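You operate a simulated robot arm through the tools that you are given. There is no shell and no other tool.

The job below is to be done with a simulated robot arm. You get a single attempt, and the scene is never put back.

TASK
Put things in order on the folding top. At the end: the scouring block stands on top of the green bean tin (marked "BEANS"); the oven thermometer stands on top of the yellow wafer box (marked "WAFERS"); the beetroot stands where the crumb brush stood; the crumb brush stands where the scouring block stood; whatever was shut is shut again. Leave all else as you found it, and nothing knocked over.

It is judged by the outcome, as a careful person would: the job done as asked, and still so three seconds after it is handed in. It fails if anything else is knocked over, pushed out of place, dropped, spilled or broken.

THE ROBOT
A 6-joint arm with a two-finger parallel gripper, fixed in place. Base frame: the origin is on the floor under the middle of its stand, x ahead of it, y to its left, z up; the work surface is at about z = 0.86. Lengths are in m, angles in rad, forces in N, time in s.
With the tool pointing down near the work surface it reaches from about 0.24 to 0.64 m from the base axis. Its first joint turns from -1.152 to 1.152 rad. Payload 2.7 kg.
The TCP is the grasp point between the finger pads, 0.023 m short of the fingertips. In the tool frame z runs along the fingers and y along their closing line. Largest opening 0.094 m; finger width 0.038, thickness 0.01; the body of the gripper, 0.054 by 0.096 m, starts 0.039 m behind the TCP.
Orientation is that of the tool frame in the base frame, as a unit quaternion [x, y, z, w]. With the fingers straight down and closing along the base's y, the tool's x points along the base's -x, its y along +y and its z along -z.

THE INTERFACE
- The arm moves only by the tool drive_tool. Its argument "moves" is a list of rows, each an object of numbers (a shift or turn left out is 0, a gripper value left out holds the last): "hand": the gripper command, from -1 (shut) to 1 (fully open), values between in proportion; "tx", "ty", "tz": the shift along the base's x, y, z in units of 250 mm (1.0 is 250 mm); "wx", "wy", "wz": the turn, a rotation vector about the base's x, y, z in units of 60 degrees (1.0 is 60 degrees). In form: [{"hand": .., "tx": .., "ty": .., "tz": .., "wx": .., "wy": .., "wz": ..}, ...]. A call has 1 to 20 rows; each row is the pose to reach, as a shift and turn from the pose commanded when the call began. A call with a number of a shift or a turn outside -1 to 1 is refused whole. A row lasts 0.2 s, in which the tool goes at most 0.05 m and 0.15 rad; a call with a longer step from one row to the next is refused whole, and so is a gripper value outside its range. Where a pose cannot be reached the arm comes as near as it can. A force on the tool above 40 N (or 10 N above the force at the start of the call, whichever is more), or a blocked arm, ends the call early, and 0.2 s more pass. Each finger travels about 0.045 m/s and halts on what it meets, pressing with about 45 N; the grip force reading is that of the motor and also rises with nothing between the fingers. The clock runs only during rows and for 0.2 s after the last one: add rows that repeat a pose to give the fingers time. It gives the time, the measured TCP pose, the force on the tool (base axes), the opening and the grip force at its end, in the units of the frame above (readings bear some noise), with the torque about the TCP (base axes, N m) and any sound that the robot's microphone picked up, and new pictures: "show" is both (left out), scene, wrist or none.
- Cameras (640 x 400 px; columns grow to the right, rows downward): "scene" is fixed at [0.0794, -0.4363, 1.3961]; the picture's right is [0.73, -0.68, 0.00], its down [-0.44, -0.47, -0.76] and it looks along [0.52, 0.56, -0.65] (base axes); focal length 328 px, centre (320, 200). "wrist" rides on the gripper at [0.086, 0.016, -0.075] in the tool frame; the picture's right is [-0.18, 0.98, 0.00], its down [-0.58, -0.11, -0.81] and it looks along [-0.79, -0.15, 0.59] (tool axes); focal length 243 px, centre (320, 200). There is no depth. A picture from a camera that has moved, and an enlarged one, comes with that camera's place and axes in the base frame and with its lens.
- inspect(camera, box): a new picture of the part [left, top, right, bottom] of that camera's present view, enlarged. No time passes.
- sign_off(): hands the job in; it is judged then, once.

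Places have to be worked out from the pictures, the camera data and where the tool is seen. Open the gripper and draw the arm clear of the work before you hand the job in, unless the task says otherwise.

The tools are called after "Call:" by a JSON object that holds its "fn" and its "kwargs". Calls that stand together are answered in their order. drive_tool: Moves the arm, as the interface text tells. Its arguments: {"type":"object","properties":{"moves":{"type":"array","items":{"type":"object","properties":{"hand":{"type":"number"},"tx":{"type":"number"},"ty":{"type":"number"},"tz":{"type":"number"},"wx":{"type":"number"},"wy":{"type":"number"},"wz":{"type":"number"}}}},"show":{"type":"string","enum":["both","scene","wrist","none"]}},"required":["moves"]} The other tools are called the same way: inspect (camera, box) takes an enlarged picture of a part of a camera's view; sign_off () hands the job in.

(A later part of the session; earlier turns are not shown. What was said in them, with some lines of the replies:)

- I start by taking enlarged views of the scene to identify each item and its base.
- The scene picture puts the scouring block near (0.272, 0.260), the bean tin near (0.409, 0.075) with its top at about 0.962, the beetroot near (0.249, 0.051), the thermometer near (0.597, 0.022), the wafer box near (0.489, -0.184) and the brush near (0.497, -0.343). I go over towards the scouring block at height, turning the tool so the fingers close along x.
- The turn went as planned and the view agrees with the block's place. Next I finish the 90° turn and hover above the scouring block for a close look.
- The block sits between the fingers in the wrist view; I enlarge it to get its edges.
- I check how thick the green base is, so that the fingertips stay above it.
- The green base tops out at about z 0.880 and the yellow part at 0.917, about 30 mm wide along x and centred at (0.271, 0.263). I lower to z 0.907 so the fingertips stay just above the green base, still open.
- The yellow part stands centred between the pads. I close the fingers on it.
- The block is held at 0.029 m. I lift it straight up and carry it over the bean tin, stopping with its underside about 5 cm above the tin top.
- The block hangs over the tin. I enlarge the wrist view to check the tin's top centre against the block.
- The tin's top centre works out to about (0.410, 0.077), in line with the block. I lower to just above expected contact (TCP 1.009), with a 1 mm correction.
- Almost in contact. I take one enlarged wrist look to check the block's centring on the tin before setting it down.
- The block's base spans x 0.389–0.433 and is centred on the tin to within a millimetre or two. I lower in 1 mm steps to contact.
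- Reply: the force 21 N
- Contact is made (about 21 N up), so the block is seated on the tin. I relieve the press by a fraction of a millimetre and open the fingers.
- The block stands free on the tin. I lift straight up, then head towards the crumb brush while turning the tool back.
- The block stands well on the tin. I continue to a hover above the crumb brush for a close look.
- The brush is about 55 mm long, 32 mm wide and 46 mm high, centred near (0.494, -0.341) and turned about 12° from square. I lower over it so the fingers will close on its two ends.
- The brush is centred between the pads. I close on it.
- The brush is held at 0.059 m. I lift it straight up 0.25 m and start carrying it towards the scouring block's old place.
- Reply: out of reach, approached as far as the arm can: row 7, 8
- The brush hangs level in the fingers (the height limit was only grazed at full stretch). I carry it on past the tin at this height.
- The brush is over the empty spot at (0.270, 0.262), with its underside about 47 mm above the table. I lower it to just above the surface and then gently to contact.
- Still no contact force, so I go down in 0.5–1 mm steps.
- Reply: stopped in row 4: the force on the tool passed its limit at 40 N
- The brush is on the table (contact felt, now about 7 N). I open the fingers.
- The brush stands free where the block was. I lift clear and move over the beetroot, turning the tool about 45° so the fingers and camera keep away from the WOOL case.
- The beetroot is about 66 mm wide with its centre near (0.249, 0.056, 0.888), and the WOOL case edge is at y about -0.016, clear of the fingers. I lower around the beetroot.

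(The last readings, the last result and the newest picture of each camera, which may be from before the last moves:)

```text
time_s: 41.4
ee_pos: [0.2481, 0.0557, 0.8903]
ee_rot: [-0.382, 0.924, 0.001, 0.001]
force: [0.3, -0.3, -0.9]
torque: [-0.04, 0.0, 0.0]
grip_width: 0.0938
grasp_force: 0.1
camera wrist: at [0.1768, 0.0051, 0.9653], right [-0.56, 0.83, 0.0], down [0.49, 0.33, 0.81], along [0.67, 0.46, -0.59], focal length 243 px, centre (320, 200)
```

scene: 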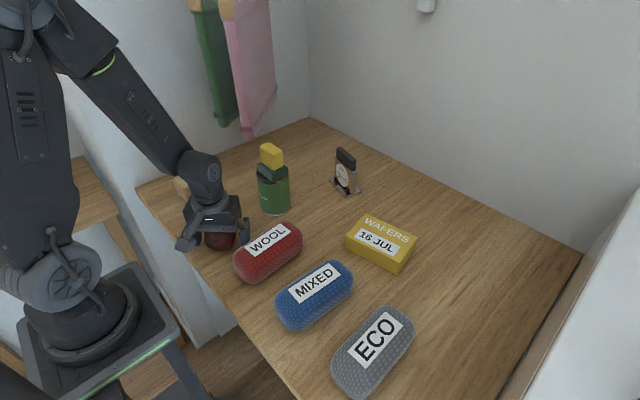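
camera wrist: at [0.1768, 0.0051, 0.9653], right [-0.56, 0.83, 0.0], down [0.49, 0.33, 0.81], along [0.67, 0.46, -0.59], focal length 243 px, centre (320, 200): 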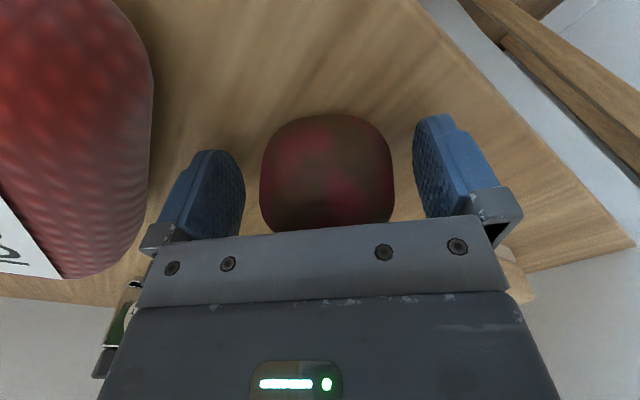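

The beetroot is about 3 mm off centre between the pads; I shift by that and close on it.

Call:
{"fn": "drive_tool", "kwargs": {"moves": [{"hand": 1, "tx": -0.007, "ty": 0.009}, {"hand": -1, "tx": -0.007, "ty": 0.009}, {"hand": -1, "tx": -0.007, "ty": 0.009}, {"hand": -1, "tx": -0.007, "ty": 0.009}, {"hand": -1, "tx": -0.007, "ty": 0.009}, {"hand": -1, "tx": -0.007, "ty": 0.009}, {"hand": -1, "tx": -0.007, "ty": 0.009}], "show": "wrist"}}

```text
time_s: 43.0
ee_pos: [0.2465, 0.0584, 0.8911]
ee_rot: [-0.383, 0.924, 0.001, 0.0]
force: [0.1, 0.3, 1.7]
torque: [0.06, 0.11, -0.02]
grip_width: 0.0639
grasp_force: 44.8
camera wrist: at [0.1747, 0.0076, 0.9659], right [-0.56, 0.83, 0.0], down [0.49, 0.33, 0.81], along [0.67, 0.46, -0.59], focal length 243 px, centre (320, 200)
```

wrist: 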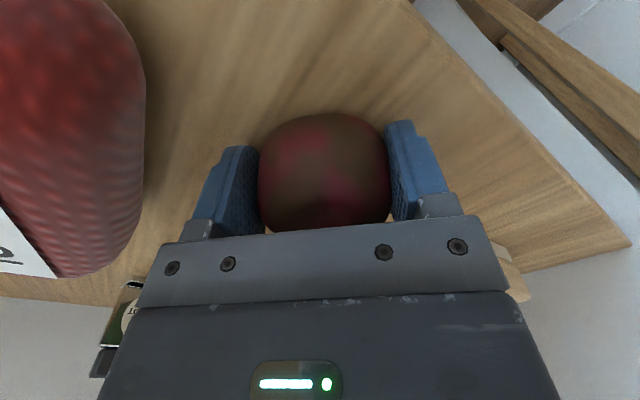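

The beetroot is held at 0.064 m. I lift it straight up first and check the hold, then start over towards the brush's old place.

Call:
{"fn": "drive_tool", "kwargs": {"moves": [{"hand": -1, "tz": 0.04}, {"tz": 0.12}, {"tz": 0.22}, {"tz": 0.34}, {"tz": 0.46}, {"tz": 0.58}, {"tz": 0.68}, {"tz": 0.72}, {"tx": 0.04, "ty": -0.06, "tz": 0.72, "wz": -0.03}, {"tx": 0.1, "ty": -0.16, "tz": 0.72, "wz": -0.07}, {"tx": 0.17, "ty": -0.27, "tz": 0.72, "wz": -0.11}, {"tx": 0.24, "ty": -0.38, "tz": 0.72, "wz": -0.15}, {"tx": 0.31, "ty": -0.5, "tz": 0.72, "wz": -0.19}, {"tx": 0.38, "ty": -0.61, "tz": 0.72, "wz": -0.23}, {"tx": 0.45, "ty": -0.72, "tz": 0.72, "wz": -0.27}, {"tx": 0.5, "ty": -0.8, "tz": 0.72, "wz": -0.3}, {"tx": 0.5, "ty": -0.8, "tz": 0.72, "wz": -0.3}]}}

```text
time_s: 46.6
ee_pos: [0.3714, -0.1429, 1.0714]
ee_rot: [-0.232, 0.973, 0.001, 0.001]
force: [-0.1, 0.6, -0.8]
torque: [0.02, 0.01, -0.02]
grip_width: 0.0637
grasp_force: 44.9
camera wrist: at [0.2888, -0.1685, 1.1463], right [-0.28, 0.96, 0.0], down [0.57, 0.16, 0.81], along [0.77, 0.23, -0.59], focal length 243 px, centre (320, 200)
```

scene: 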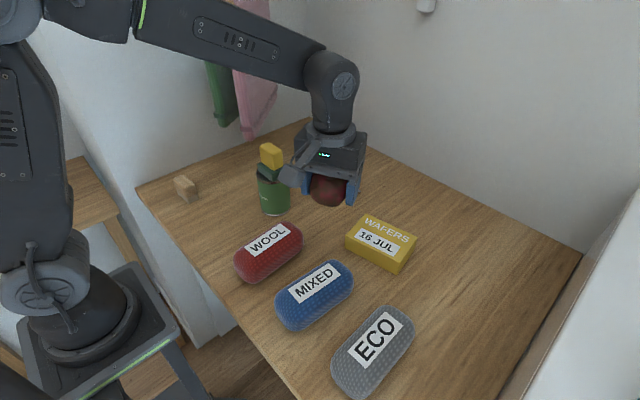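
wrist: 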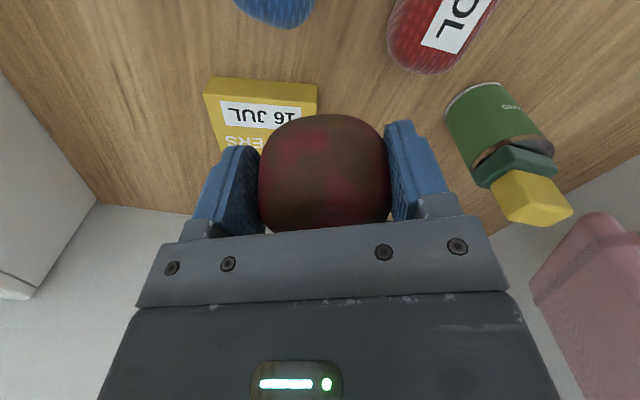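

The beetroot is held steadily and the brush stands properly in its new place. I carry on to above (0.494, -0.341) and come down partway.

Call:
{"fn": "drive_tool", "kwargs": {"moves": [{"hand": -1, "tx": 0.04, "ty": -0.06, "wz": -0.03}, {"tx": 0.1, "ty": -0.16, "wz": -0.06}, {"tx": 0.17, "ty": -0.28, "wz": -0.1}, {"tx": 0.24, "ty": -0.4, "wz": -0.14}, {"tx": 0.31, "ty": -0.52, "wz": -0.18}, {"tx": 0.38, "ty": -0.64, "wz": -0.21}, {"tx": 0.45, "ty": -0.74, "wz": -0.242}, {"tx": 0.487, "ty": -0.797, "wz": -0.242}, {"tx": 0.487, "ty": -0.797, "tz": -0.1, "wz": -0.242}, {"tx": 0.487, "ty": -0.797, "tz": -0.24, "wz": -0.242}, {"tx": 0.487, "ty": -0.797, "tz": -0.38, "wz": -0.242}, {"tx": 0.487, "ty": -0.797, "tz": -0.5, "wz": -0.242}, {"tx": 0.487, "ty": -0.797, "tz": -0.58, "wz": -0.242}, {"tx": 0.487, "ty": -0.797, "tz": -0.58, "wz": -0.242}]}}

```text
time_s: 49.6
ee_pos: [0.4961, -0.3389, 0.9256]
ee_rot: [-0.108, 0.994, 0.001, 0.001]
force: [-0.6, -0.1, -1.8]
torque: [-0.01, 0.02, 0.0]
grip_width: 0.0635
grasp_force: 45.1
camera wrist: at [0.4073, -0.3439, 1.0002], right [-0.03, 1.0, 0.0], down [0.59, 0.02, 0.81], along [0.81, 0.03, -0.59], focal length 243 px, centre (320, 200)
```

scene: 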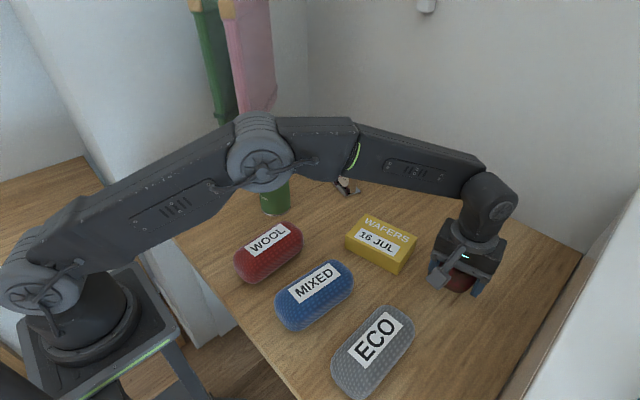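
wrist: 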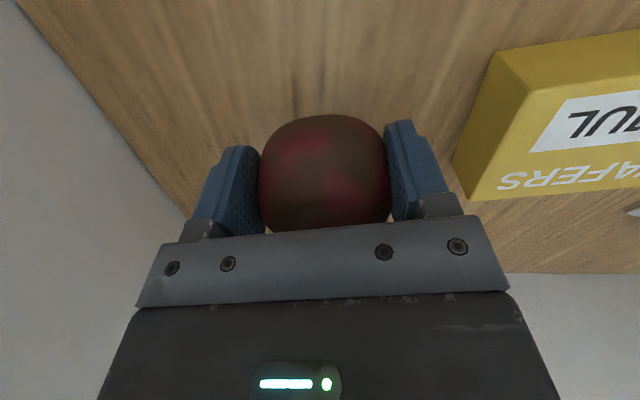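

The beetroot hangs over the brush's old spot, about 35 mm up. I lower it to near contact, then in small steps.

Call:
{"fn": "drive_tool", "kwargs": {"moves": [{"hand": -1, "tz": -0.04}, {"tz": -0.08}, {"tz": -0.11}, {"tz": -0.126}, {"tz": -0.132}, {"tz": -0.136}, {"tz": -0.139}, {"tz": -0.139}], "show": "none"}}

```text
time_s: 51.4
ee_pos: [0.493, -0.341, 0.8912]
ee_rot: [-0.108, 0.994, 0.0, 0.0]
force: [-1.5, 0.7, 1.4]
torque: [0.1, 0.08, 0.01]
grip_width: 0.0638
grasp_force: 44.7
```

The height now equals that at the grasp; I feel for contact with two half-millimetre steps.

Call:
{"fn": "drive_tool", "kwargs": {"moves": [{"hand": -1, "tz": -0.002}, {"tz": -0.002}, {"tz": -0.004}, {"tz": -0.004}], "show": "none"}}

```text
time_s: 52.4
ee_pos: [0.4937, -0.3412, 0.8902]
ee_rot: [-0.107, 0.994, 0.0, 0.002]
force: [-0.7, 2.9, 9.3]
torque: [0.36, 0.14, -0.06]
grip_width: 0.0637
grasp_force: 44.6
```

Contact at about 9 N. I open the fingers gradually to let the beetroot stand.

Call:
{"fn": "drive_tool", "kwargs": {"moves": [{"hand": -1, "tz": 0.002}, {"hand": 0.5, "tz": 0.002}, {"hand": 0.5, "tz": 0.002}, {"hand": 0.75, "tz": 0.002}, {"hand": 0.75, "tz": 0.002}, {"hand": 1, "tz": 0.002}, {"hand": 1, "tz": 0.002}, {"hand": 1, "tz": 0.002}]}}

```text
time_s: 54.2
ee_pos: [0.4942, -0.3416, 0.8905]
ee_rot: [-0.108, 0.994, 0.001, 0.001]
force: [-0.3, 0.1, -0.5]
torque: [-0.01, 0.0, -0.02]
grip_width: 0.094
grasp_force: 0.1
camera wrist: at [0.4076, -0.3444, 0.966], right [-0.03, 1.0, 0.0], down [0.59, 0.02, 0.81], along [0.81, 0.03, -0.59], focal length 243 px, centre (320, 200)
```

scene: 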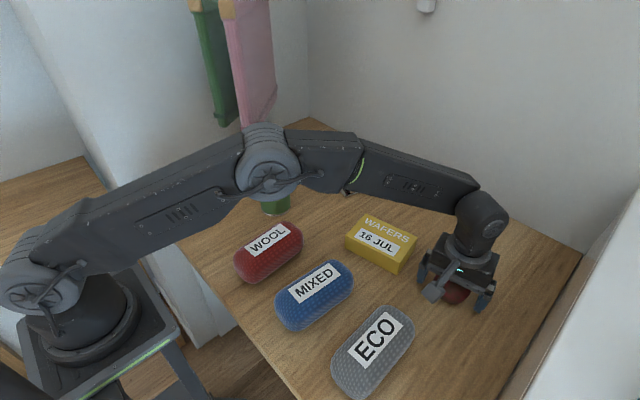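
wrist: 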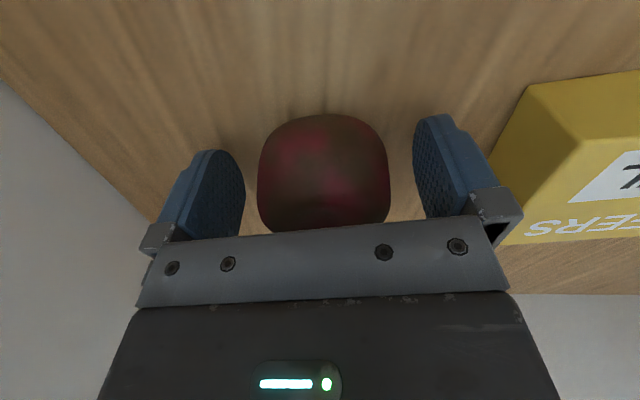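

The beetroot stands on its own. I lift straight clear of it and head towards the oven thermometer.

Call:
{"fn": "drive_tool", "kwargs": {"moves": [{"hand": 1, "tz": 0.08}, {"tz": 0.2}, {"tz": 0.34}, {"tz": 0.48}, {"tz": 0.6}, {"tz": 0.68}, {"tx": 0.02, "ty": 0.08, "tz": 0.68, "wz": -0.04}, {"tx": 0.04, "ty": 0.2, "tz": 0.68, "wz": -0.08}, {"tx": 0.06, "ty": 0.32, "tz": 0.68, "wz": -0.12}, {"tx": 0.08, "ty": 0.44, "tz": 0.68, "wz": -0.16}, {"tx": 0.1, "ty": 0.56, "tz": 0.68, "wz": -0.2}, {"tx": 0.12, "ty": 0.68, "tz": 0.68, "wz": -0.24}, {"tx": 0.13, "ty": 0.76, "tz": 0.68, "wz": -0.28}, {"tx": 0.13, "ty": 0.8, "tz": 0.68, "wz": -0.3}, {"tx": 0.13, "ty": 0.8, "tz": 0.68, "wz": -0.3}]}}

Call:
{"fn": "inspect", "kwargs": {"camera": "scene", "box": [410, 250, 490, 320]}}

Call:
{"fn": "inspect", "kwargs": {"camera": "scene", "box": [310, 130, 390, 210]}}

```text
time_s: 57.4
ee_pos: [0.5272, -0.1405, 1.0613]
ee_rot: [0.049, 0.999, 0.001, 0.001]
force: [0.0, -0.4, 0.3]
torque: [0.0, 0.0, 0.02]
grip_width: 0.0941
grasp_force: 0.0
camera wrist: at [0.4431, -0.1166, 1.1362], right [0.28, 0.96, 0.0], down [0.57, -0.17, 0.81], along [0.78, -0.22, -0.59], focal length 243 px, centre (320, 200)
```

scene: 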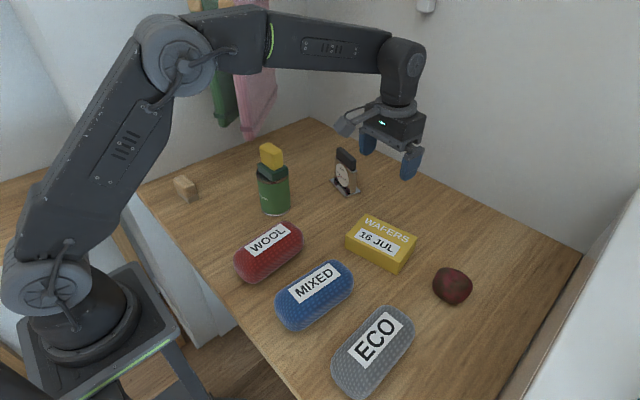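
wrist: 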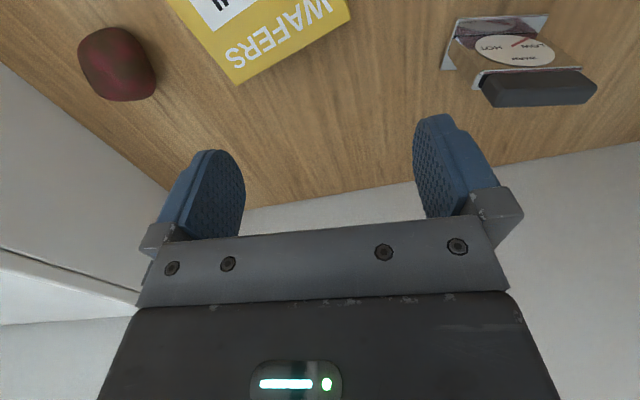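

```text
5.71 times, centred on (450, 285) of scene
camera zoom: at [0.0794, -0.4363, 1.3961], right [0.73, -0.68, 0.0], down [-0.44, -0.47, -0.76], along [0.52, 0.56, -0.65], focal length 1873 px, centre (-423, -286)
```

zoom: 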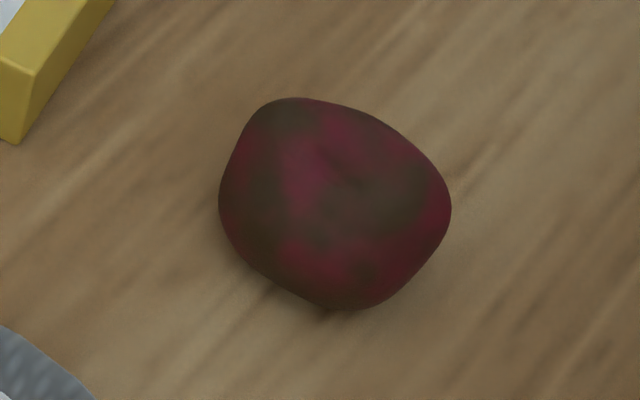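

```text
5.00 times, centred on (350, 170) of scene
camera zoom: at [0.0794, -0.4363, 1.3961], right [0.73, -0.68, 0.0], down [-0.44, -0.47, -0.76], along [0.52, 0.56, -0.65], focal length 1639 px, centre (170, 350)
```

zoom: 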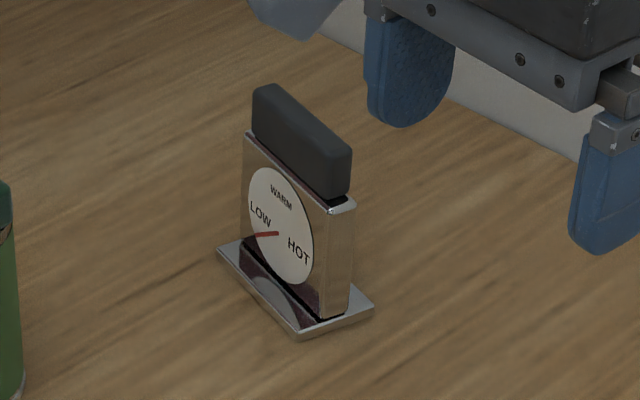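

The beetroot now stands at about (0.497, -0.343), within a few mm of the brush's old spot. The thermometer is a roughly 20 mm thick slab on an 80 x 46 mm foot centred near (0.592, 0.018), turned about -15°; I go above it and turn the tool so the fingers will close across its thickness.

Call:
{"fn": "drive_tool", "kwargs": {"moves": [{"hand": 1, "tx": 0.03, "ty": 0.07, "wz": 0.1}, {"tx": 0.06, "ty": 0.15, "wz": 0.2}, {"tx": 0.1, "ty": 0.24, "wz": 0.3}, {"tx": 0.14, "ty": 0.34, "wz": 0.4}, {"tx": 0.18, "ty": 0.44, "wz": 0.5}, {"tx": 0.22, "ty": 0.54, "wz": 0.6}, {"tx": 0.25, "ty": 0.6, "wz": 0.7}, {"tx": 0.266, "ty": 0.636, "wz": 0.8}, {"tx": 0.266, "ty": 0.636, "wz": 0.9}, {"tx": 0.266, "ty": 0.636, "wz": 1.0}, {"tx": 0.266, "ty": 0.636, "wz": 1.0}], "show": "none"}}

Call:
{"fn": "drive_tool", "kwargs": {"moves": [{"hand": 1, "wz": 0.1}, {"wz": 0.2}, {"wz": 0.3}, {"wz": 0.342}, {"wz": 0.342}]}}

Call:
{"fn": "inspect", "kwargs": {"camera": "wrist", "box": [220, 0, 420, 125]}}

```text
time_s: 59.8
ee_pos: [0.5922, 0.0169, 1.0619]
ee_rot: [-0.458, 0.889, 0.001, 0.0]
force: [-0.1, 0.1, 0.3]
torque: [-0.01, 0.01, -0.02]
grip_width: 0.0941
grasp_force: 0.0
```

```text
time_s: 61.0
ee_pos: [0.593, 0.0175, 1.0626]
ee_rot: [-0.609, 0.793, 0.001, 0.0]
force: [0.0, -0.2, 0.2]
torque: [-0.01, -0.03, 0.01]
grip_width: 0.0938
grasp_force: 0.0
camera wrist: at [0.5562, -0.0622, 1.1358], right [-0.9, 0.43, 0.0], down [0.26, 0.53, 0.81], along [0.35, 0.73, -0.59], focal length 243 px, centre (320, 200)
```

scene: 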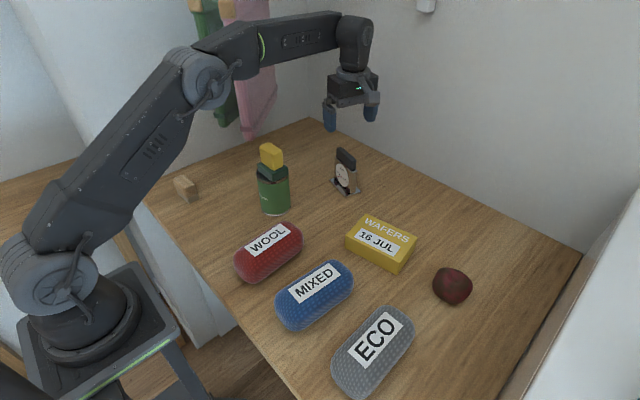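
wrist: 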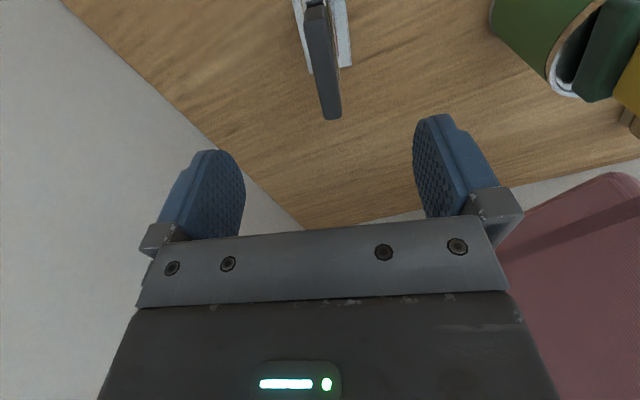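

```text
3.20 times, centred on (320, 62) of wrist
camera zoom: at [0.5562, -0.0622, 1.1358], right [-0.9, 0.43, 0.0], down [0.26, 0.53, 0.81], along [0.35, 0.73, -0.59], focal length 776 px, centre (320, 640)
```

zoom: 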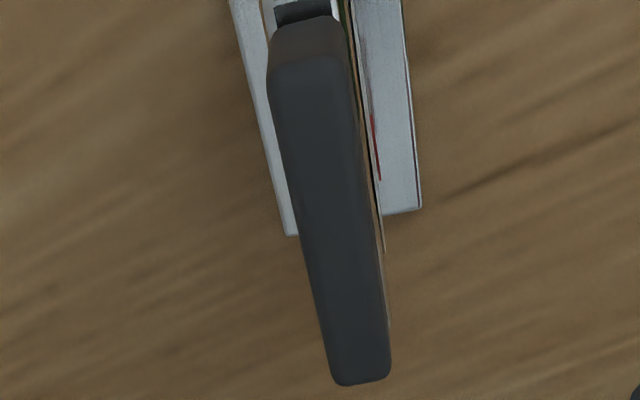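

The thermometer's slab runs through (0.592, 0.022) at about -15°, with its top at z 0.955, so the tool angle matches. I lower so the fingertips reach z 0.90 on the slab while the gripper body stays clear of its top.

Call:
{"fn": "drive_tool", "kwargs": {"moves": [{"hand": 1, "tx": -0.008, "ty": 0.012, "tz": -0.08}, {"tx": -0.008, "ty": 0.012, "tz": -0.18}, {"tx": -0.008, "ty": 0.012, "tz": -0.28}, {"tx": -0.008, "ty": 0.012, "tz": -0.38}, {"tx": -0.008, "ty": 0.012, "tz": -0.46}, {"tx": -0.008, "ty": 0.012, "tz": -0.51}, {"tx": -0.008, "ty": 0.012, "tz": -0.54}, {"tx": -0.008, "ty": 0.012, "tz": -0.54}]}}

Call:
{"fn": "inspect", "kwargs": {"camera": "scene", "box": [300, 100, 400, 210]}}

```text
time_s: 62.8
ee_pos: [0.591, 0.021, 0.9276]
ee_rot: [-0.608, 0.794, 0.0, 0.0]
force: [-1.0, -1.2, 3.3]
torque: [-0.02, -0.04, 0.01]
grip_width: 0.0938
grasp_force: 0.0
camera wrist: at [0.5542, -0.0592, 1.0016], right [-0.9, 0.43, 0.0], down [0.26, 0.53, 0.81], along [0.35, 0.73, -0.59], focal length 243 px, centre (320, 200)
```

scene: 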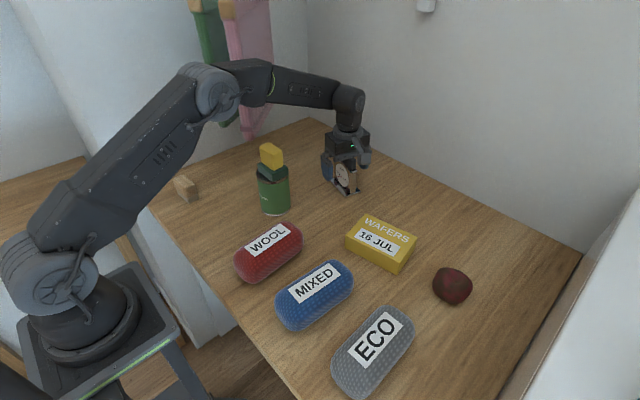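
wrist: 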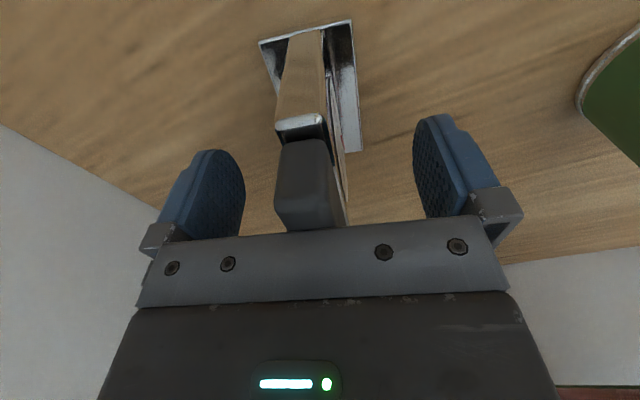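

```text
3.64 times, centred on (350, 155) of scene
camera zoom: at [0.0794, -0.4363, 1.3961], right [0.73, -0.68, 0.0], down [-0.44, -0.47, -0.76], along [0.52, 0.56, -0.65], focal length 1192 px, centre (211, 364)
```

zoom: 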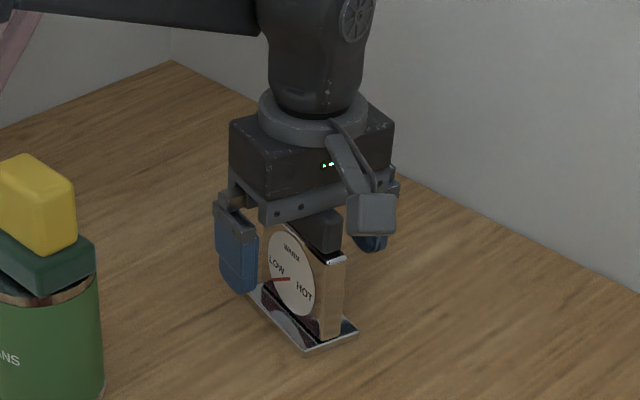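

A slight upward force shows; I hold still once to see if it is noise or contact before closing.

Call:
{"fn": "drive_tool", "kwargs": {"moves": [{"hand": 1}, {"hand": 1}], "show": "none"}}

Call:
{"fn": "inspect", "kwargs": {"camera": "wrist", "box": [240, 100, 400, 260]}}

```text
time_s: 63.4
ee_pos: [0.5914, 0.0215, 0.9265]
ee_rot: [-0.609, 0.793, 0.001, 0.0]
force: [-0.6, -1.7, 3.3]
torque: [-0.04, 0.02, -0.01]
grip_width: 0.0941
grasp_force: 0.0
```

```text
2.50 times, centred on (320, 180) of wrist
camera zoom: at [0.5542, -0.0591, 1.0015], right [-0.9, 0.43, 0.0], down [0.26, 0.53, 0.81], along [0.35, 0.73, -0.59], focal length 606 px, centre (320, 250)
```

zoom: 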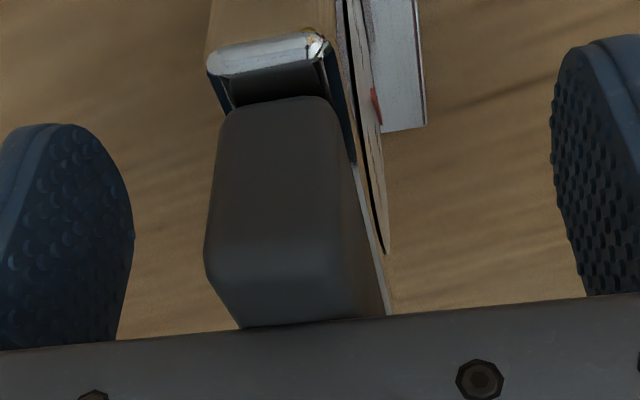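

The 3.3 N persists, so the palm may just be touching the thermometer's top. I raise 5 mm and check that it disappears.

Call:
{"fn": "drive_tool", "kwargs": {"moves": [{"hand": 1, "tz": 0.01}, {"hand": 1, "tz": 0.02}, {"hand": 1, "tz": 0.02}], "show": "wrist"}}

Call:
{"fn": "inspect", "kwargs": {"camera": "scene", "box": [310, 120, 390, 210]}}

```text
time_s: 64.2
ee_pos: [0.5911, 0.0217, 0.9319]
ee_rot: [-0.609, 0.793, 0.001, 0.0]
force: [0.5, 0.2, -0.1]
torque: [0.0, -0.01, 0.03]
grip_width: 0.094
grasp_force: 0.1
camera wrist: at [0.5544, -0.059, 1.0061], right [-0.9, 0.43, 0.0], down [0.26, 0.53, 0.81], along [0.35, 0.73, -0.59], focal length 243 px, centre (320, 200)
```

wrist: 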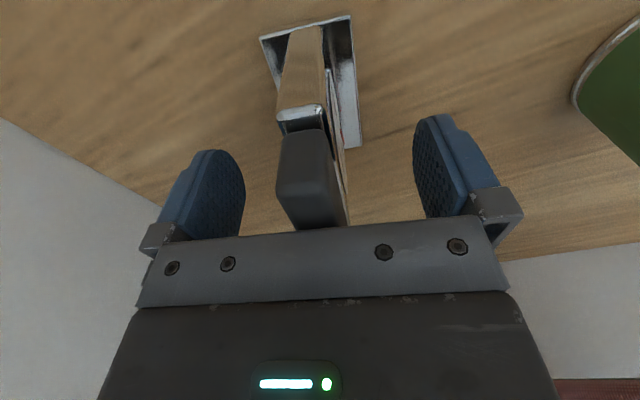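

```text
4.44 times, centred on (350, 165) of scene
camera zoom: at [0.0794, -0.4363, 1.3961], right [0.73, -0.68, 0.0], down [-0.44, -0.47, -0.76], along [0.52, 0.56, -0.65], focal length 1457 px, centre (187, 356)
```

zoom: 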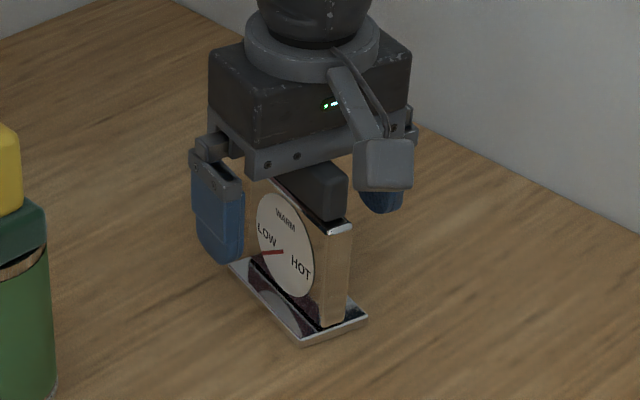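

The force vanished, so the palm is now clear and the thermometer's top is at about 0.965. The slab sits centred between the pads; I close on it.

Call:
{"fn": "drive_tool", "kwargs": {"moves": [{"hand": -1}, {"hand": -1}, {"hand": -1}, {"hand": -1}, {"hand": -1}, {"hand": -1}, {"hand": -1}]}}

Call:
{"fn": "inspect", "kwargs": {"camera": "scene", "box": [310, 120, 390, 210]}}

```text
time_s: 65.8
ee_pos: [0.5904, 0.0215, 0.9319]
ee_rot: [-0.608, 0.794, 0.001, 0.0]
force: [-0.4, 0.4, 0.4]
torque: [0.01, -0.04, 0.01]
grip_width: 0.0173
grasp_force: 45.3
camera wrist: at [0.5545, -0.059, 1.0061], right [-0.9, 0.43, 0.0], down [0.26, 0.53, 0.81], along [0.35, 0.73, -0.59], focal length 243 px, centre (320, 200)
```

scene: 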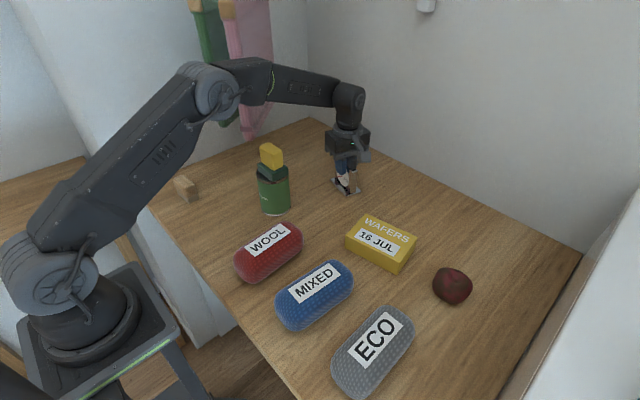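
wrist: 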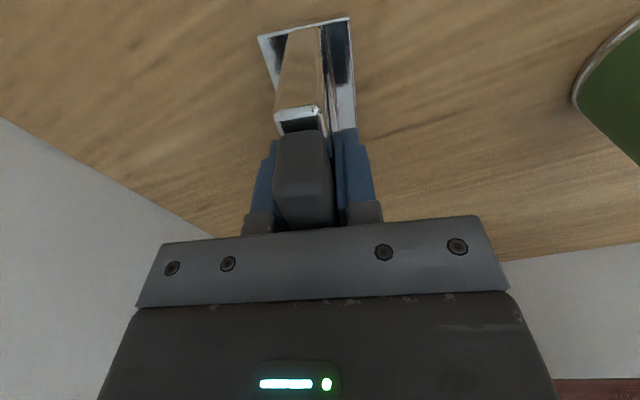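

```text
4.44 times, centred on (350, 165) of scene
camera zoom: at [0.0794, -0.4363, 1.3961], right [0.73, -0.68, 0.0], down [-0.44, -0.47, -0.76], along [0.52, 0.56, -0.65], focal length 1457 px, centre (187, 356)
```

zoom: 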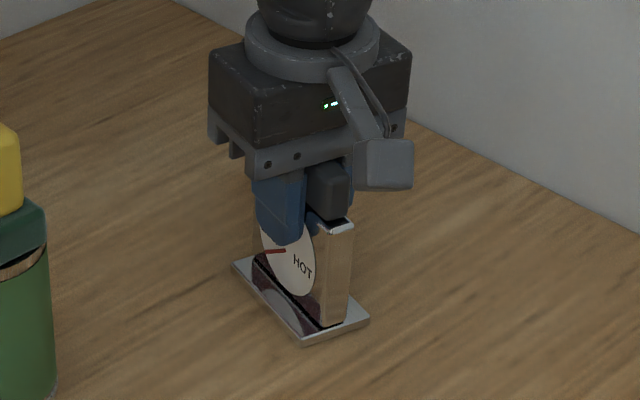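

The thermometer is gripped (17 mm). Before carrying it, I take an enlarged look at the wafer box to fix its centre and direction.

Call:
{"fn": "inspect", "kwargs": {"camera": "scene", "box": [335, 200, 431, 284]}}

```text
4.76 times, centred on (383, 242) of scene
camera zoom: at [0.0794, -0.4363, 1.3961], right [0.73, -0.68, 0.0], down [-0.44, -0.47, -0.76], along [0.52, 0.56, -0.65], focal length 1561 px, centre (20, 0)
```

zoom: 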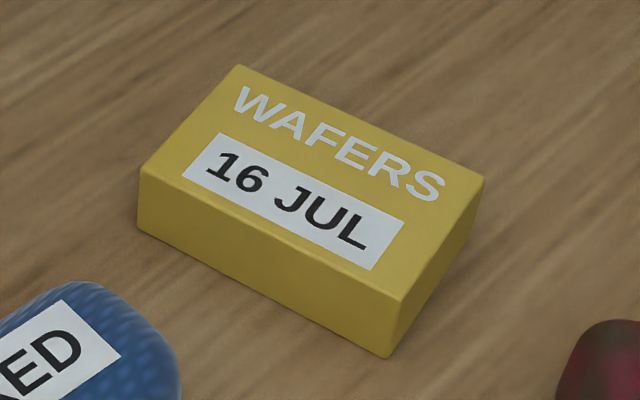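

The box centre is about (0.490, -0.1825) with its top at z 0.898 and its long side turned +12°. I lift the thermometer straight up and check the hold.

Call:
{"fn": "drive_tool", "kwargs": {"moves": [{"hand": -1, "tz": 0.03}, {"tz": 0.08}, {"tz": 0.16}, {"tz": 0.26}, {"tz": 0.36}, {"tz": 0.45}, {"tz": 0.5}, {"tz": 0.5}]}}

```text
time_s: 67.6
ee_pos: [0.5907, 0.0203, 1.0568]
ee_rot: [-0.608, 0.794, 0.001, 0.001]
force: [0.4, 0.6, -1.1]
torque: [-0.04, 0.04, 0.01]
grip_width: 0.0174
grasp_force: 44.9
camera wrist: at [0.5547, -0.0584, 1.1317], right [-0.9, 0.43, 0.0], down [0.26, 0.53, 0.81], along [0.35, 0.73, -0.59], focal length 243 px, centre (320, 200)
```

scene: 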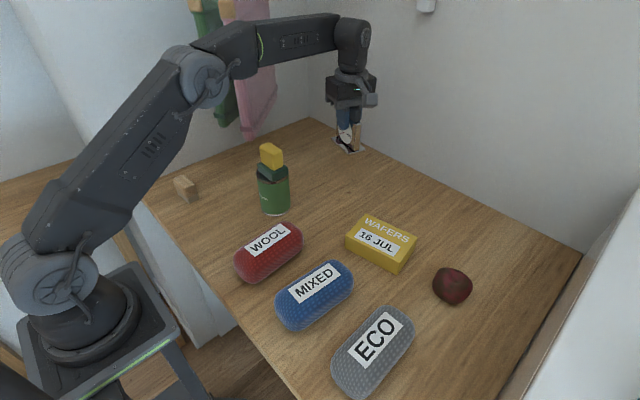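
wrist: 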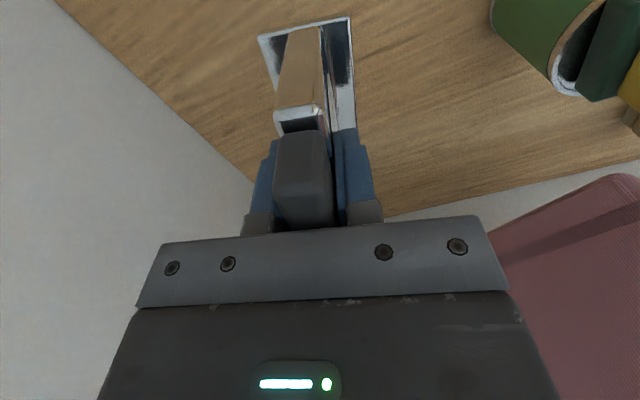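

The thermometer is held upright with no slip. I carry it over the wafer box, turning it +27° to line up with the box.

Call:
{"fn": "drive_tool", "kwargs": {"moves": [{"hand": -1, "tx": -0.03, "ty": -0.06, "wz": 0.03}, {"tx": -0.08, "ty": -0.15, "wz": 0.08}, {"tx": -0.13, "ty": -0.26, "wz": 0.14}, {"tx": -0.19, "ty": -0.37, "wz": 0.2}, {"tx": -0.25, "ty": -0.48, "wz": 0.27}, {"tx": -0.31, "ty": -0.6, "wz": 0.34}, {"tx": -0.36, "ty": -0.7, "wz": 0.4}, {"tx": -0.4, "ty": -0.78, "wz": 0.44}, {"tx": -0.412, "ty": -0.81, "wz": 0.45}, {"tx": -0.412, "ty": -0.81, "wz": 0.45}, {"tx": -0.412, "ty": -0.81, "wz": 0.45}]}}

Call:
{"fn": "inspect", "kwargs": {"camera": "scene", "box": [330, 120, 450, 290]}}

Call:
{"fn": "inspect", "kwargs": {"camera": "wrist", "box": [200, 0, 440, 150]}}

```text
time_s: 70.0
ee_pos: [0.4874, -0.1814, 1.0565]
ee_rot: [0.777, -0.63, -0.001, 0.0]
force: [0.0, 0.8, -0.8]
torque: [-0.01, 0.03, 0.02]
grip_width: 0.0174
grasp_force: 45.4
camera wrist: at [0.4903, -0.2702, 1.1308], right [-1.0, -0.02, 0.0], down [-0.01, 0.59, 0.81], along [-0.02, 0.81, -0.59], focal length 243 px, centre (320, 200)
```

scene: 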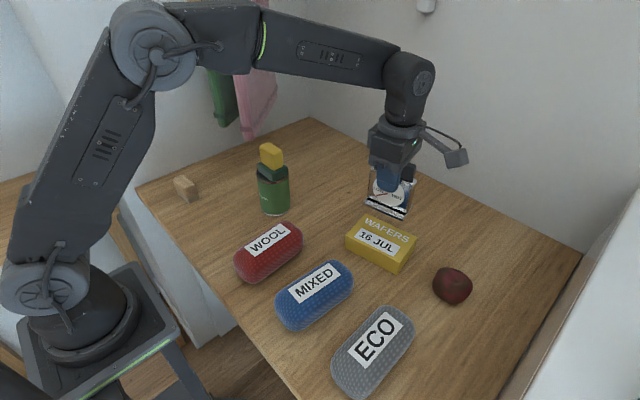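
wrist: 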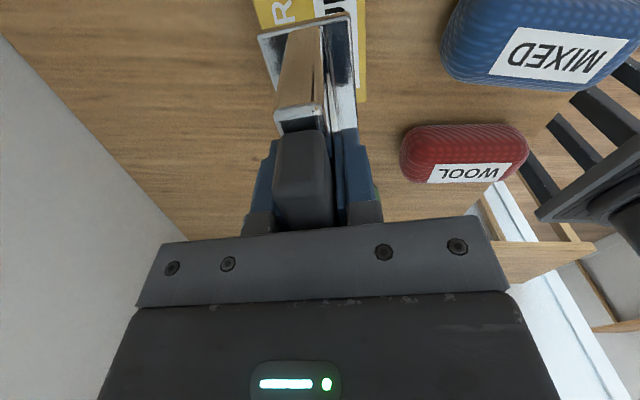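

```text
2.35 times, centred on (390, 205) of scene
camera zoom: at [0.0794, -0.4363, 1.3961], right [0.73, -0.68, 0.0], down [-0.44, -0.47, -0.76], along [0.52, 0.56, -0.65], focal length 771 px, centre (155, 188)
```

zoom: 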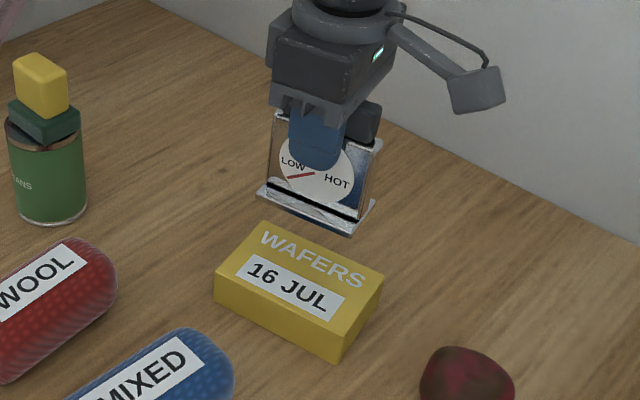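

```text
2.67 times, centred on (320, 75) of wrist
camera zoom: at [0.4903, -0.2702, 1.1308], right [-1.0, -0.02, 0.0], down [-0.01, 0.59, 0.81], along [-0.02, 0.81, -0.59], focal length 647 px, centre (320, 533)
```

zoom: 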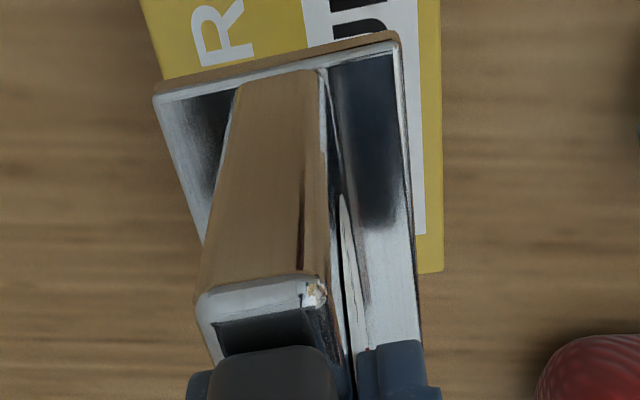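

The plate centre comes out at about (0.490, -0.183), right over the box's centre and lined up with it. I lower to about 7 mm above expected contact.

Call:
{"fn": "drive_tool", "kwargs": {"moves": [{"hand": -1, "tz": -0.06}, {"tz": -0.13}, {"tz": -0.2}, {"tz": -0.25}, {"tz": -0.29}, {"tz": -0.31}, {"tz": -0.31}]}}

Call:
{"fn": "inspect", "kwargs": {"camera": "scene", "box": [335, 150, 445, 290]}}

```text
time_s: 71.6
ee_pos: [0.4878, -0.1834, 0.9795]
ee_rot: [0.777, -0.629, -0.001, 0.0]
force: [0.3, 0.1, -0.9]
torque: [0.01, -0.02, 0.01]
grip_width: 0.0174
grasp_force: 44.7
camera wrist: at [0.4915, -0.2705, 1.0533], right [-1.0, -0.02, 0.0], down [-0.01, 0.59, 0.81], along [-0.02, 0.81, -0.59], focal length 243 px, centre (320, 200)
```

scene: 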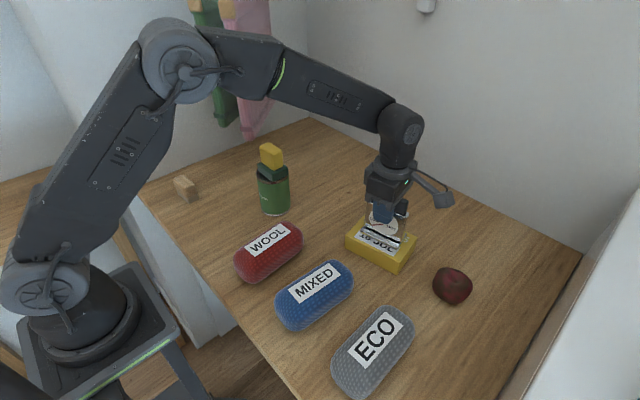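
wrist: 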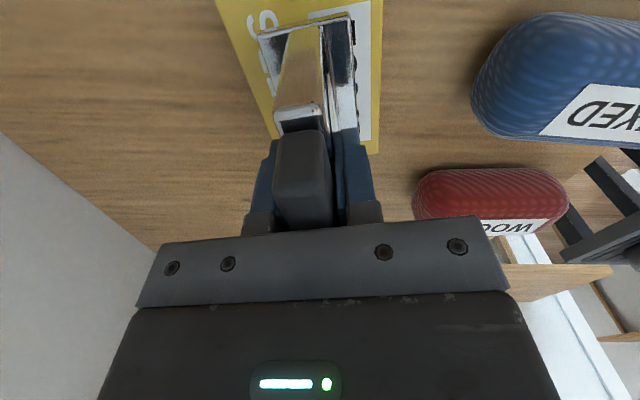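

```text
2.86 times, centred on (390, 220) of scene
camera zoom: at [0.0794, -0.4363, 1.3961], right [0.73, -0.68, 0.0], down [-0.44, -0.47, -0.76], along [0.52, 0.56, -0.65], focal length 937 px, centre (120, 143)
```

zoom: 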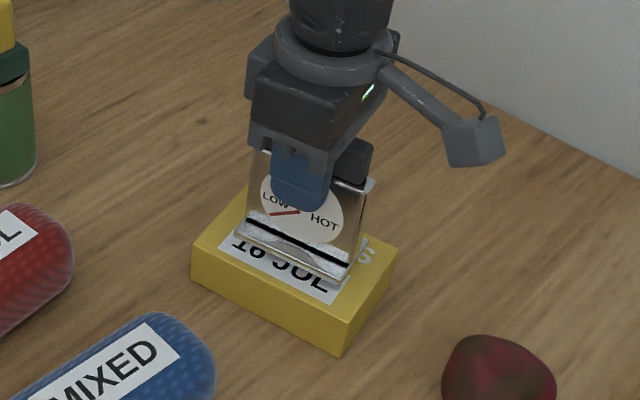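

The thermometer is centred a few mm above the box. I lower in 1 mm steps and feel for contact.

Call:
{"fn": "drive_tool", "kwargs": {"moves": [{"hand": -1, "tz": -0.008}, {"tz": -0.016}, {"tz": -0.02}, {"tz": -0.024}, {"tz": -0.026}, {"tz": -0.026}], "show": "none"}}

```text
time_s: 73.0
ee_pos: [0.4882, -0.1813, 0.972]
ee_rot: [0.777, -0.629, -0.001, 0.0]
force: [-0.2, -0.1, -0.5]
torque: [0.01, 0.0, -0.01]
grip_width: 0.0174
grasp_force: 45.0
```

No contact yet at 0.972; I continue in half-millimetre steps.

Call:
{"fn": "drive_tool", "kwargs": {"moves": [{"hand": -1, "tz": -0.003}, {"tz": -0.005}, {"tz": -0.007}, {"tz": -0.007}], "show": "none"}}

```text
time_s: 74.0
ee_pos: [0.4876, -0.1819, 0.9704]
ee_rot: [0.777, -0.629, 0.0, 0.0]
force: [-2.3, 1.1, 8.2]
torque: [0.26, 0.13, 0.06]
grip_width: 0.0173
grasp_force: 45.3
```

Contact at about 8 N, at the predicted height. I open the fingers in stages.

Call:
{"fn": "drive_tool", "kwargs": {"moves": [{"hand": -1, "tz": -0.001}, {"hand": -0.4, "tz": -0.001}, {"hand": -0.4, "tz": -0.001}, {"hand": 0.2, "tz": -0.001}, {"hand": 0.2, "tz": -0.001}, {"hand": 0.2, "tz": -0.001}, {"hand": 0.8, "tz": -0.001}, {"hand": 0.8, "tz": -0.001}, {"hand": 0.8, "tz": -0.001}]}}

Call:
{"fn": "inspect", "kwargs": {"camera": "scene", "box": [335, 150, 445, 290]}}

```text
time_s: 76.0
ee_pos: [0.4869, -0.1821, 0.9702]
ee_rot: [0.777, -0.629, -0.002, 0.0]
force: [-0.5, 0.1, 1.0]
torque: [0.01, 0.01, 0.03]
grip_width: 0.0844
grasp_force: 0.1
camera wrist: at [0.4915, -0.2701, 1.0452], right [-1.0, -0.02, 0.0], down [-0.01, 0.59, 0.81], along [-0.02, 0.81, -0.59], focal length 243 px, centre (320, 200)
```

scene: 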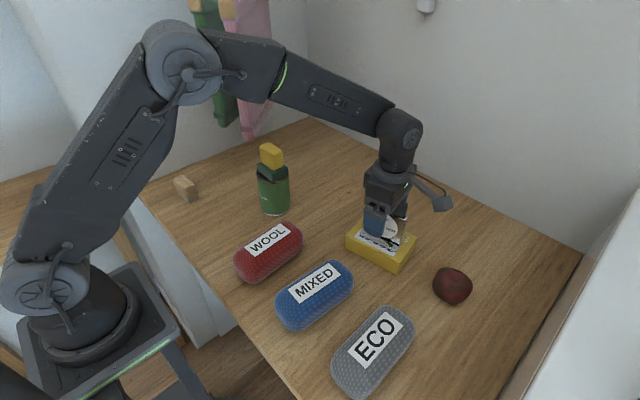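
wrist: 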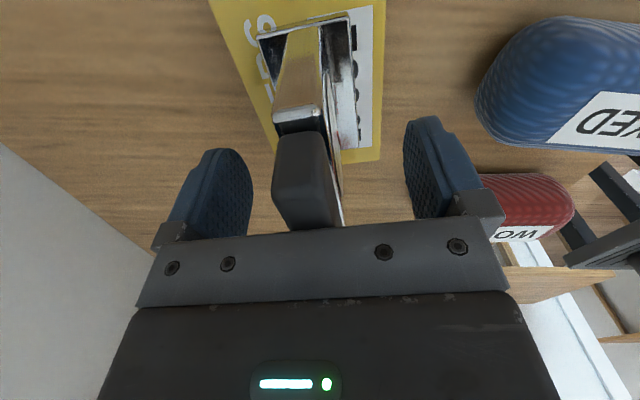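

```text
2.86 times, centred on (390, 220) of scene
camera zoom: at [0.0794, -0.4363, 1.3961], right [0.73, -0.68, 0.0], down [-0.44, -0.47, -0.76], along [0.52, 0.56, -0.65], focal length 937 px, centre (120, 143)
```

zoom: 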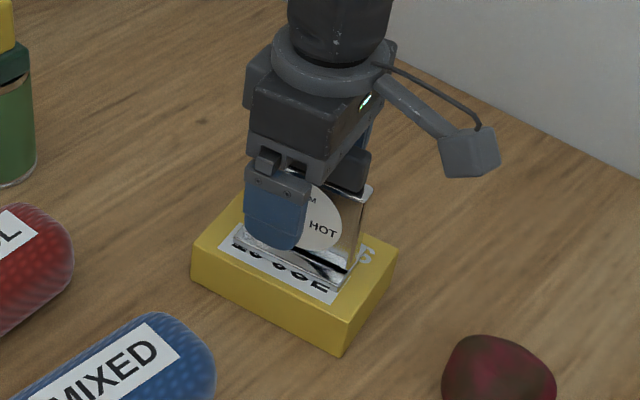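

The thermometer stands upright on the box and the fingers are free of it. I raise the arm straight up, well clear.

Call:
{"fn": "drive_tool", "kwargs": {"moves": [{"hand": 0.8, "tz": 0.04}, {"tz": 0.12}, {"tz": 0.24}, {"tz": 0.36}, {"tz": 0.48}, {"tz": 0.6}, {"tz": 0.68}, {"tz": 0.68}]}}

```text
time_s: 77.8
ee_pos: [0.4876, -0.1823, 1.1403]
ee_rot: [0.777, -0.63, -0.001, 0.0]
force: [1.0, 0.0, -0.5]
torque: [-0.02, -0.03, 0.02]
grip_width: 0.0847
grasp_force: 0.2
camera wrist: at [0.4912, -0.2716, 1.2147], right [-1.0, -0.02, 0.0], down [-0.01, 0.59, 0.81], along [-0.02, 0.81, -0.59], focal length 243 px, centre (320, 200)
```

scene: 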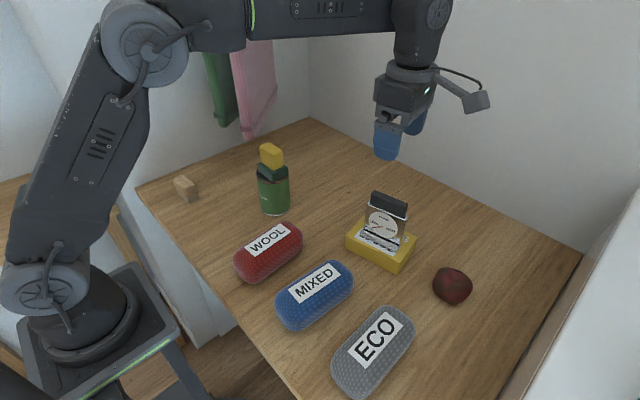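
wrist: 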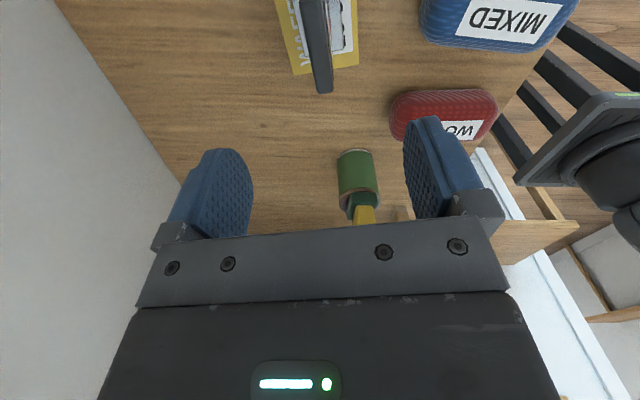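

Everything is standing. I draw the arm back towards its starting place and then check each item in enlarged views.

Call:
{"fn": "drive_tool", "kwargs": {"moves": [{"hand": 1, "tx": -0.08, "ty": 0.04, "tz": 0.02, "wz": -0.08}, {"tx": -0.18, "ty": 0.09, "tz": 0.06, "wz": -0.18}, {"tx": -0.28, "ty": 0.14, "tz": 0.1, "wz": -0.28}, {"tx": -0.38, "ty": 0.19, "tz": 0.12, "wz": -0.38}, {"tx": -0.48, "ty": 0.24, "tz": 0.12, "wz": -0.48}, {"tx": -0.58, "ty": 0.29, "tz": 0.12, "wz": -0.58}, {"tx": -0.66, "ty": 0.32, "tz": 0.12, "wz": -0.68}, {"tx": -0.66, "ty": 0.32, "tz": 0.12, "wz": -0.78}, {"tx": -0.66, "ty": 0.32, "tz": 0.12, "wz": -0.88}, {"tx": -0.66, "ty": 0.32, "tz": 0.12, "wz": -0.88}]}}

Call:
{"fn": "inspect", "kwargs": {"camera": "scene", "box": [130, 130, 310, 290]}}

Call:
{"fn": "inspect", "kwargs": {"camera": "scene", "box": [300, 170, 500, 330]}}

```text
time_s: 80.0
ee_pos: [0.3218, -0.101, 1.1705]
ee_rot: [-0.415, 0.91, 0.001, 0.001]
force: [0.2, 0.1, 1.1]
torque: [0.01, -0.01, 0.01]
grip_width: 0.0941
grasp_force: 0.0
camera wrist: at [0.2549, -0.1565, 1.245], right [-0.62, 0.78, 0.0], down [0.46, 0.37, 0.81], along [0.63, 0.5, -0.59], focal length 243 px, centre (320, 200)
```

scene: 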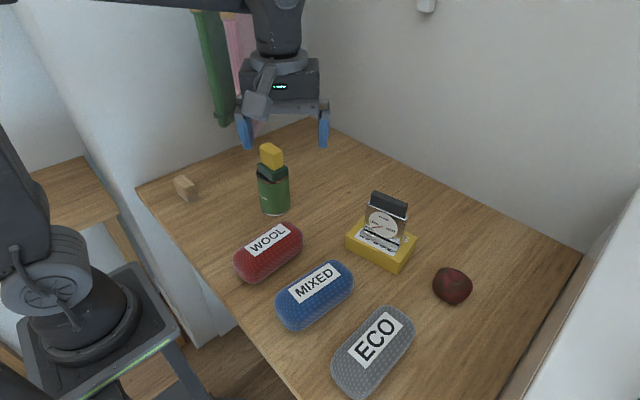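
wrist: 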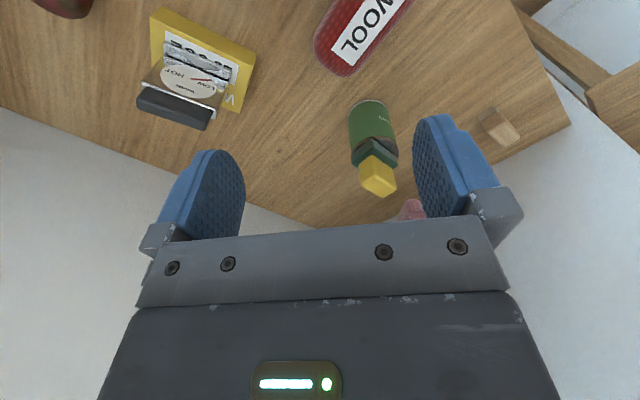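

```text
2.50 times, centred on (220, 210) of scene
camera zoom: at [0.0794, -0.4363, 1.3961], right [0.73, -0.68, 0.0], down [-0.44, -0.47, -0.76], along [0.52, 0.56, -0.65], focal length 820 px, centre (570, 175)
```

zoom: 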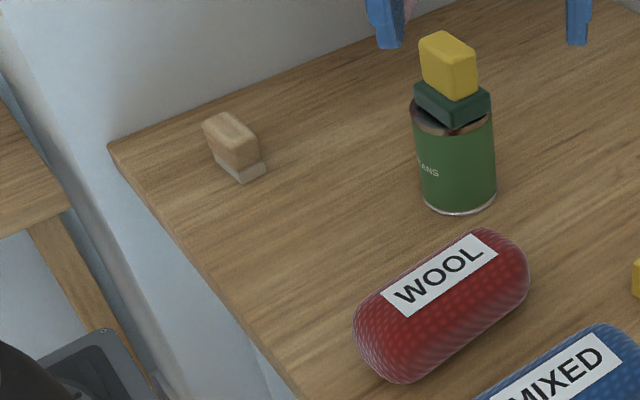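

```text
2.50 times, centred on (400, 250) of scene
camera zoom: at [0.0794, -0.4363, 1.3961], right [0.73, -0.68, 0.0], down [-0.44, -0.47, -0.76], along [0.52, 0.56, -0.65], focal length 820 px, centre (120, 75)
```

zoom: 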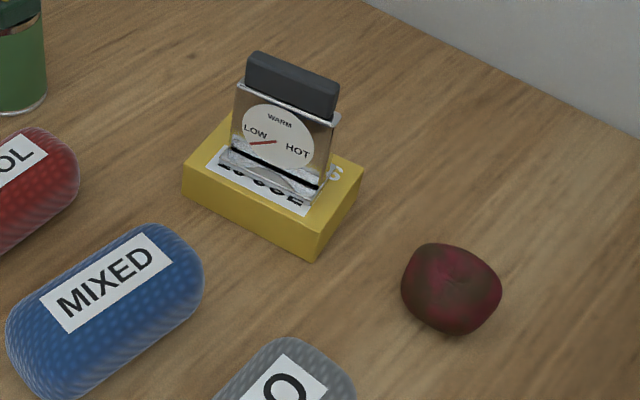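

All checks agree: the block is on the bean tin and the thermometer on the wafer box. The beetroot stands where the brush was, the brush where the block was, and the cases, tin and box look unmoved. Nothing was opened, the gripper is open and the arm is clear, so I hand the job in.

Call:
{"fn": "sign_off", "kwargs": {}}

```text
The job is handed in.
```

I finished the job and handed it in; the judged result hasn't come back. Just before sign-off, the camera views showed everything where you asked, nothing knocked over, and the arm clear with the gripper open.

- **Scouring block:** it stands centred on top of the BEANS tin, within a millimetre or two.
- **Oven thermometer:** it stands upright on the WAFERS box, centred and turned to line up with the box.
- **Beetroot:** it stands where the crumb brush was, about 4 mm off by my estimate.
- **Crumb brush:** it stands where the scouring block was, also about 4 mm off.
- **Everything else:** the WOOL, MIXED and ECO cases, the tin and the box looked unmoved. Nothing needed opening, so there was nothing to shut again.

While I was lining up on the thermometer, the gripper pressed lightly on its top (about 3 N). I backed off before gripping, and it didn't visibly move.
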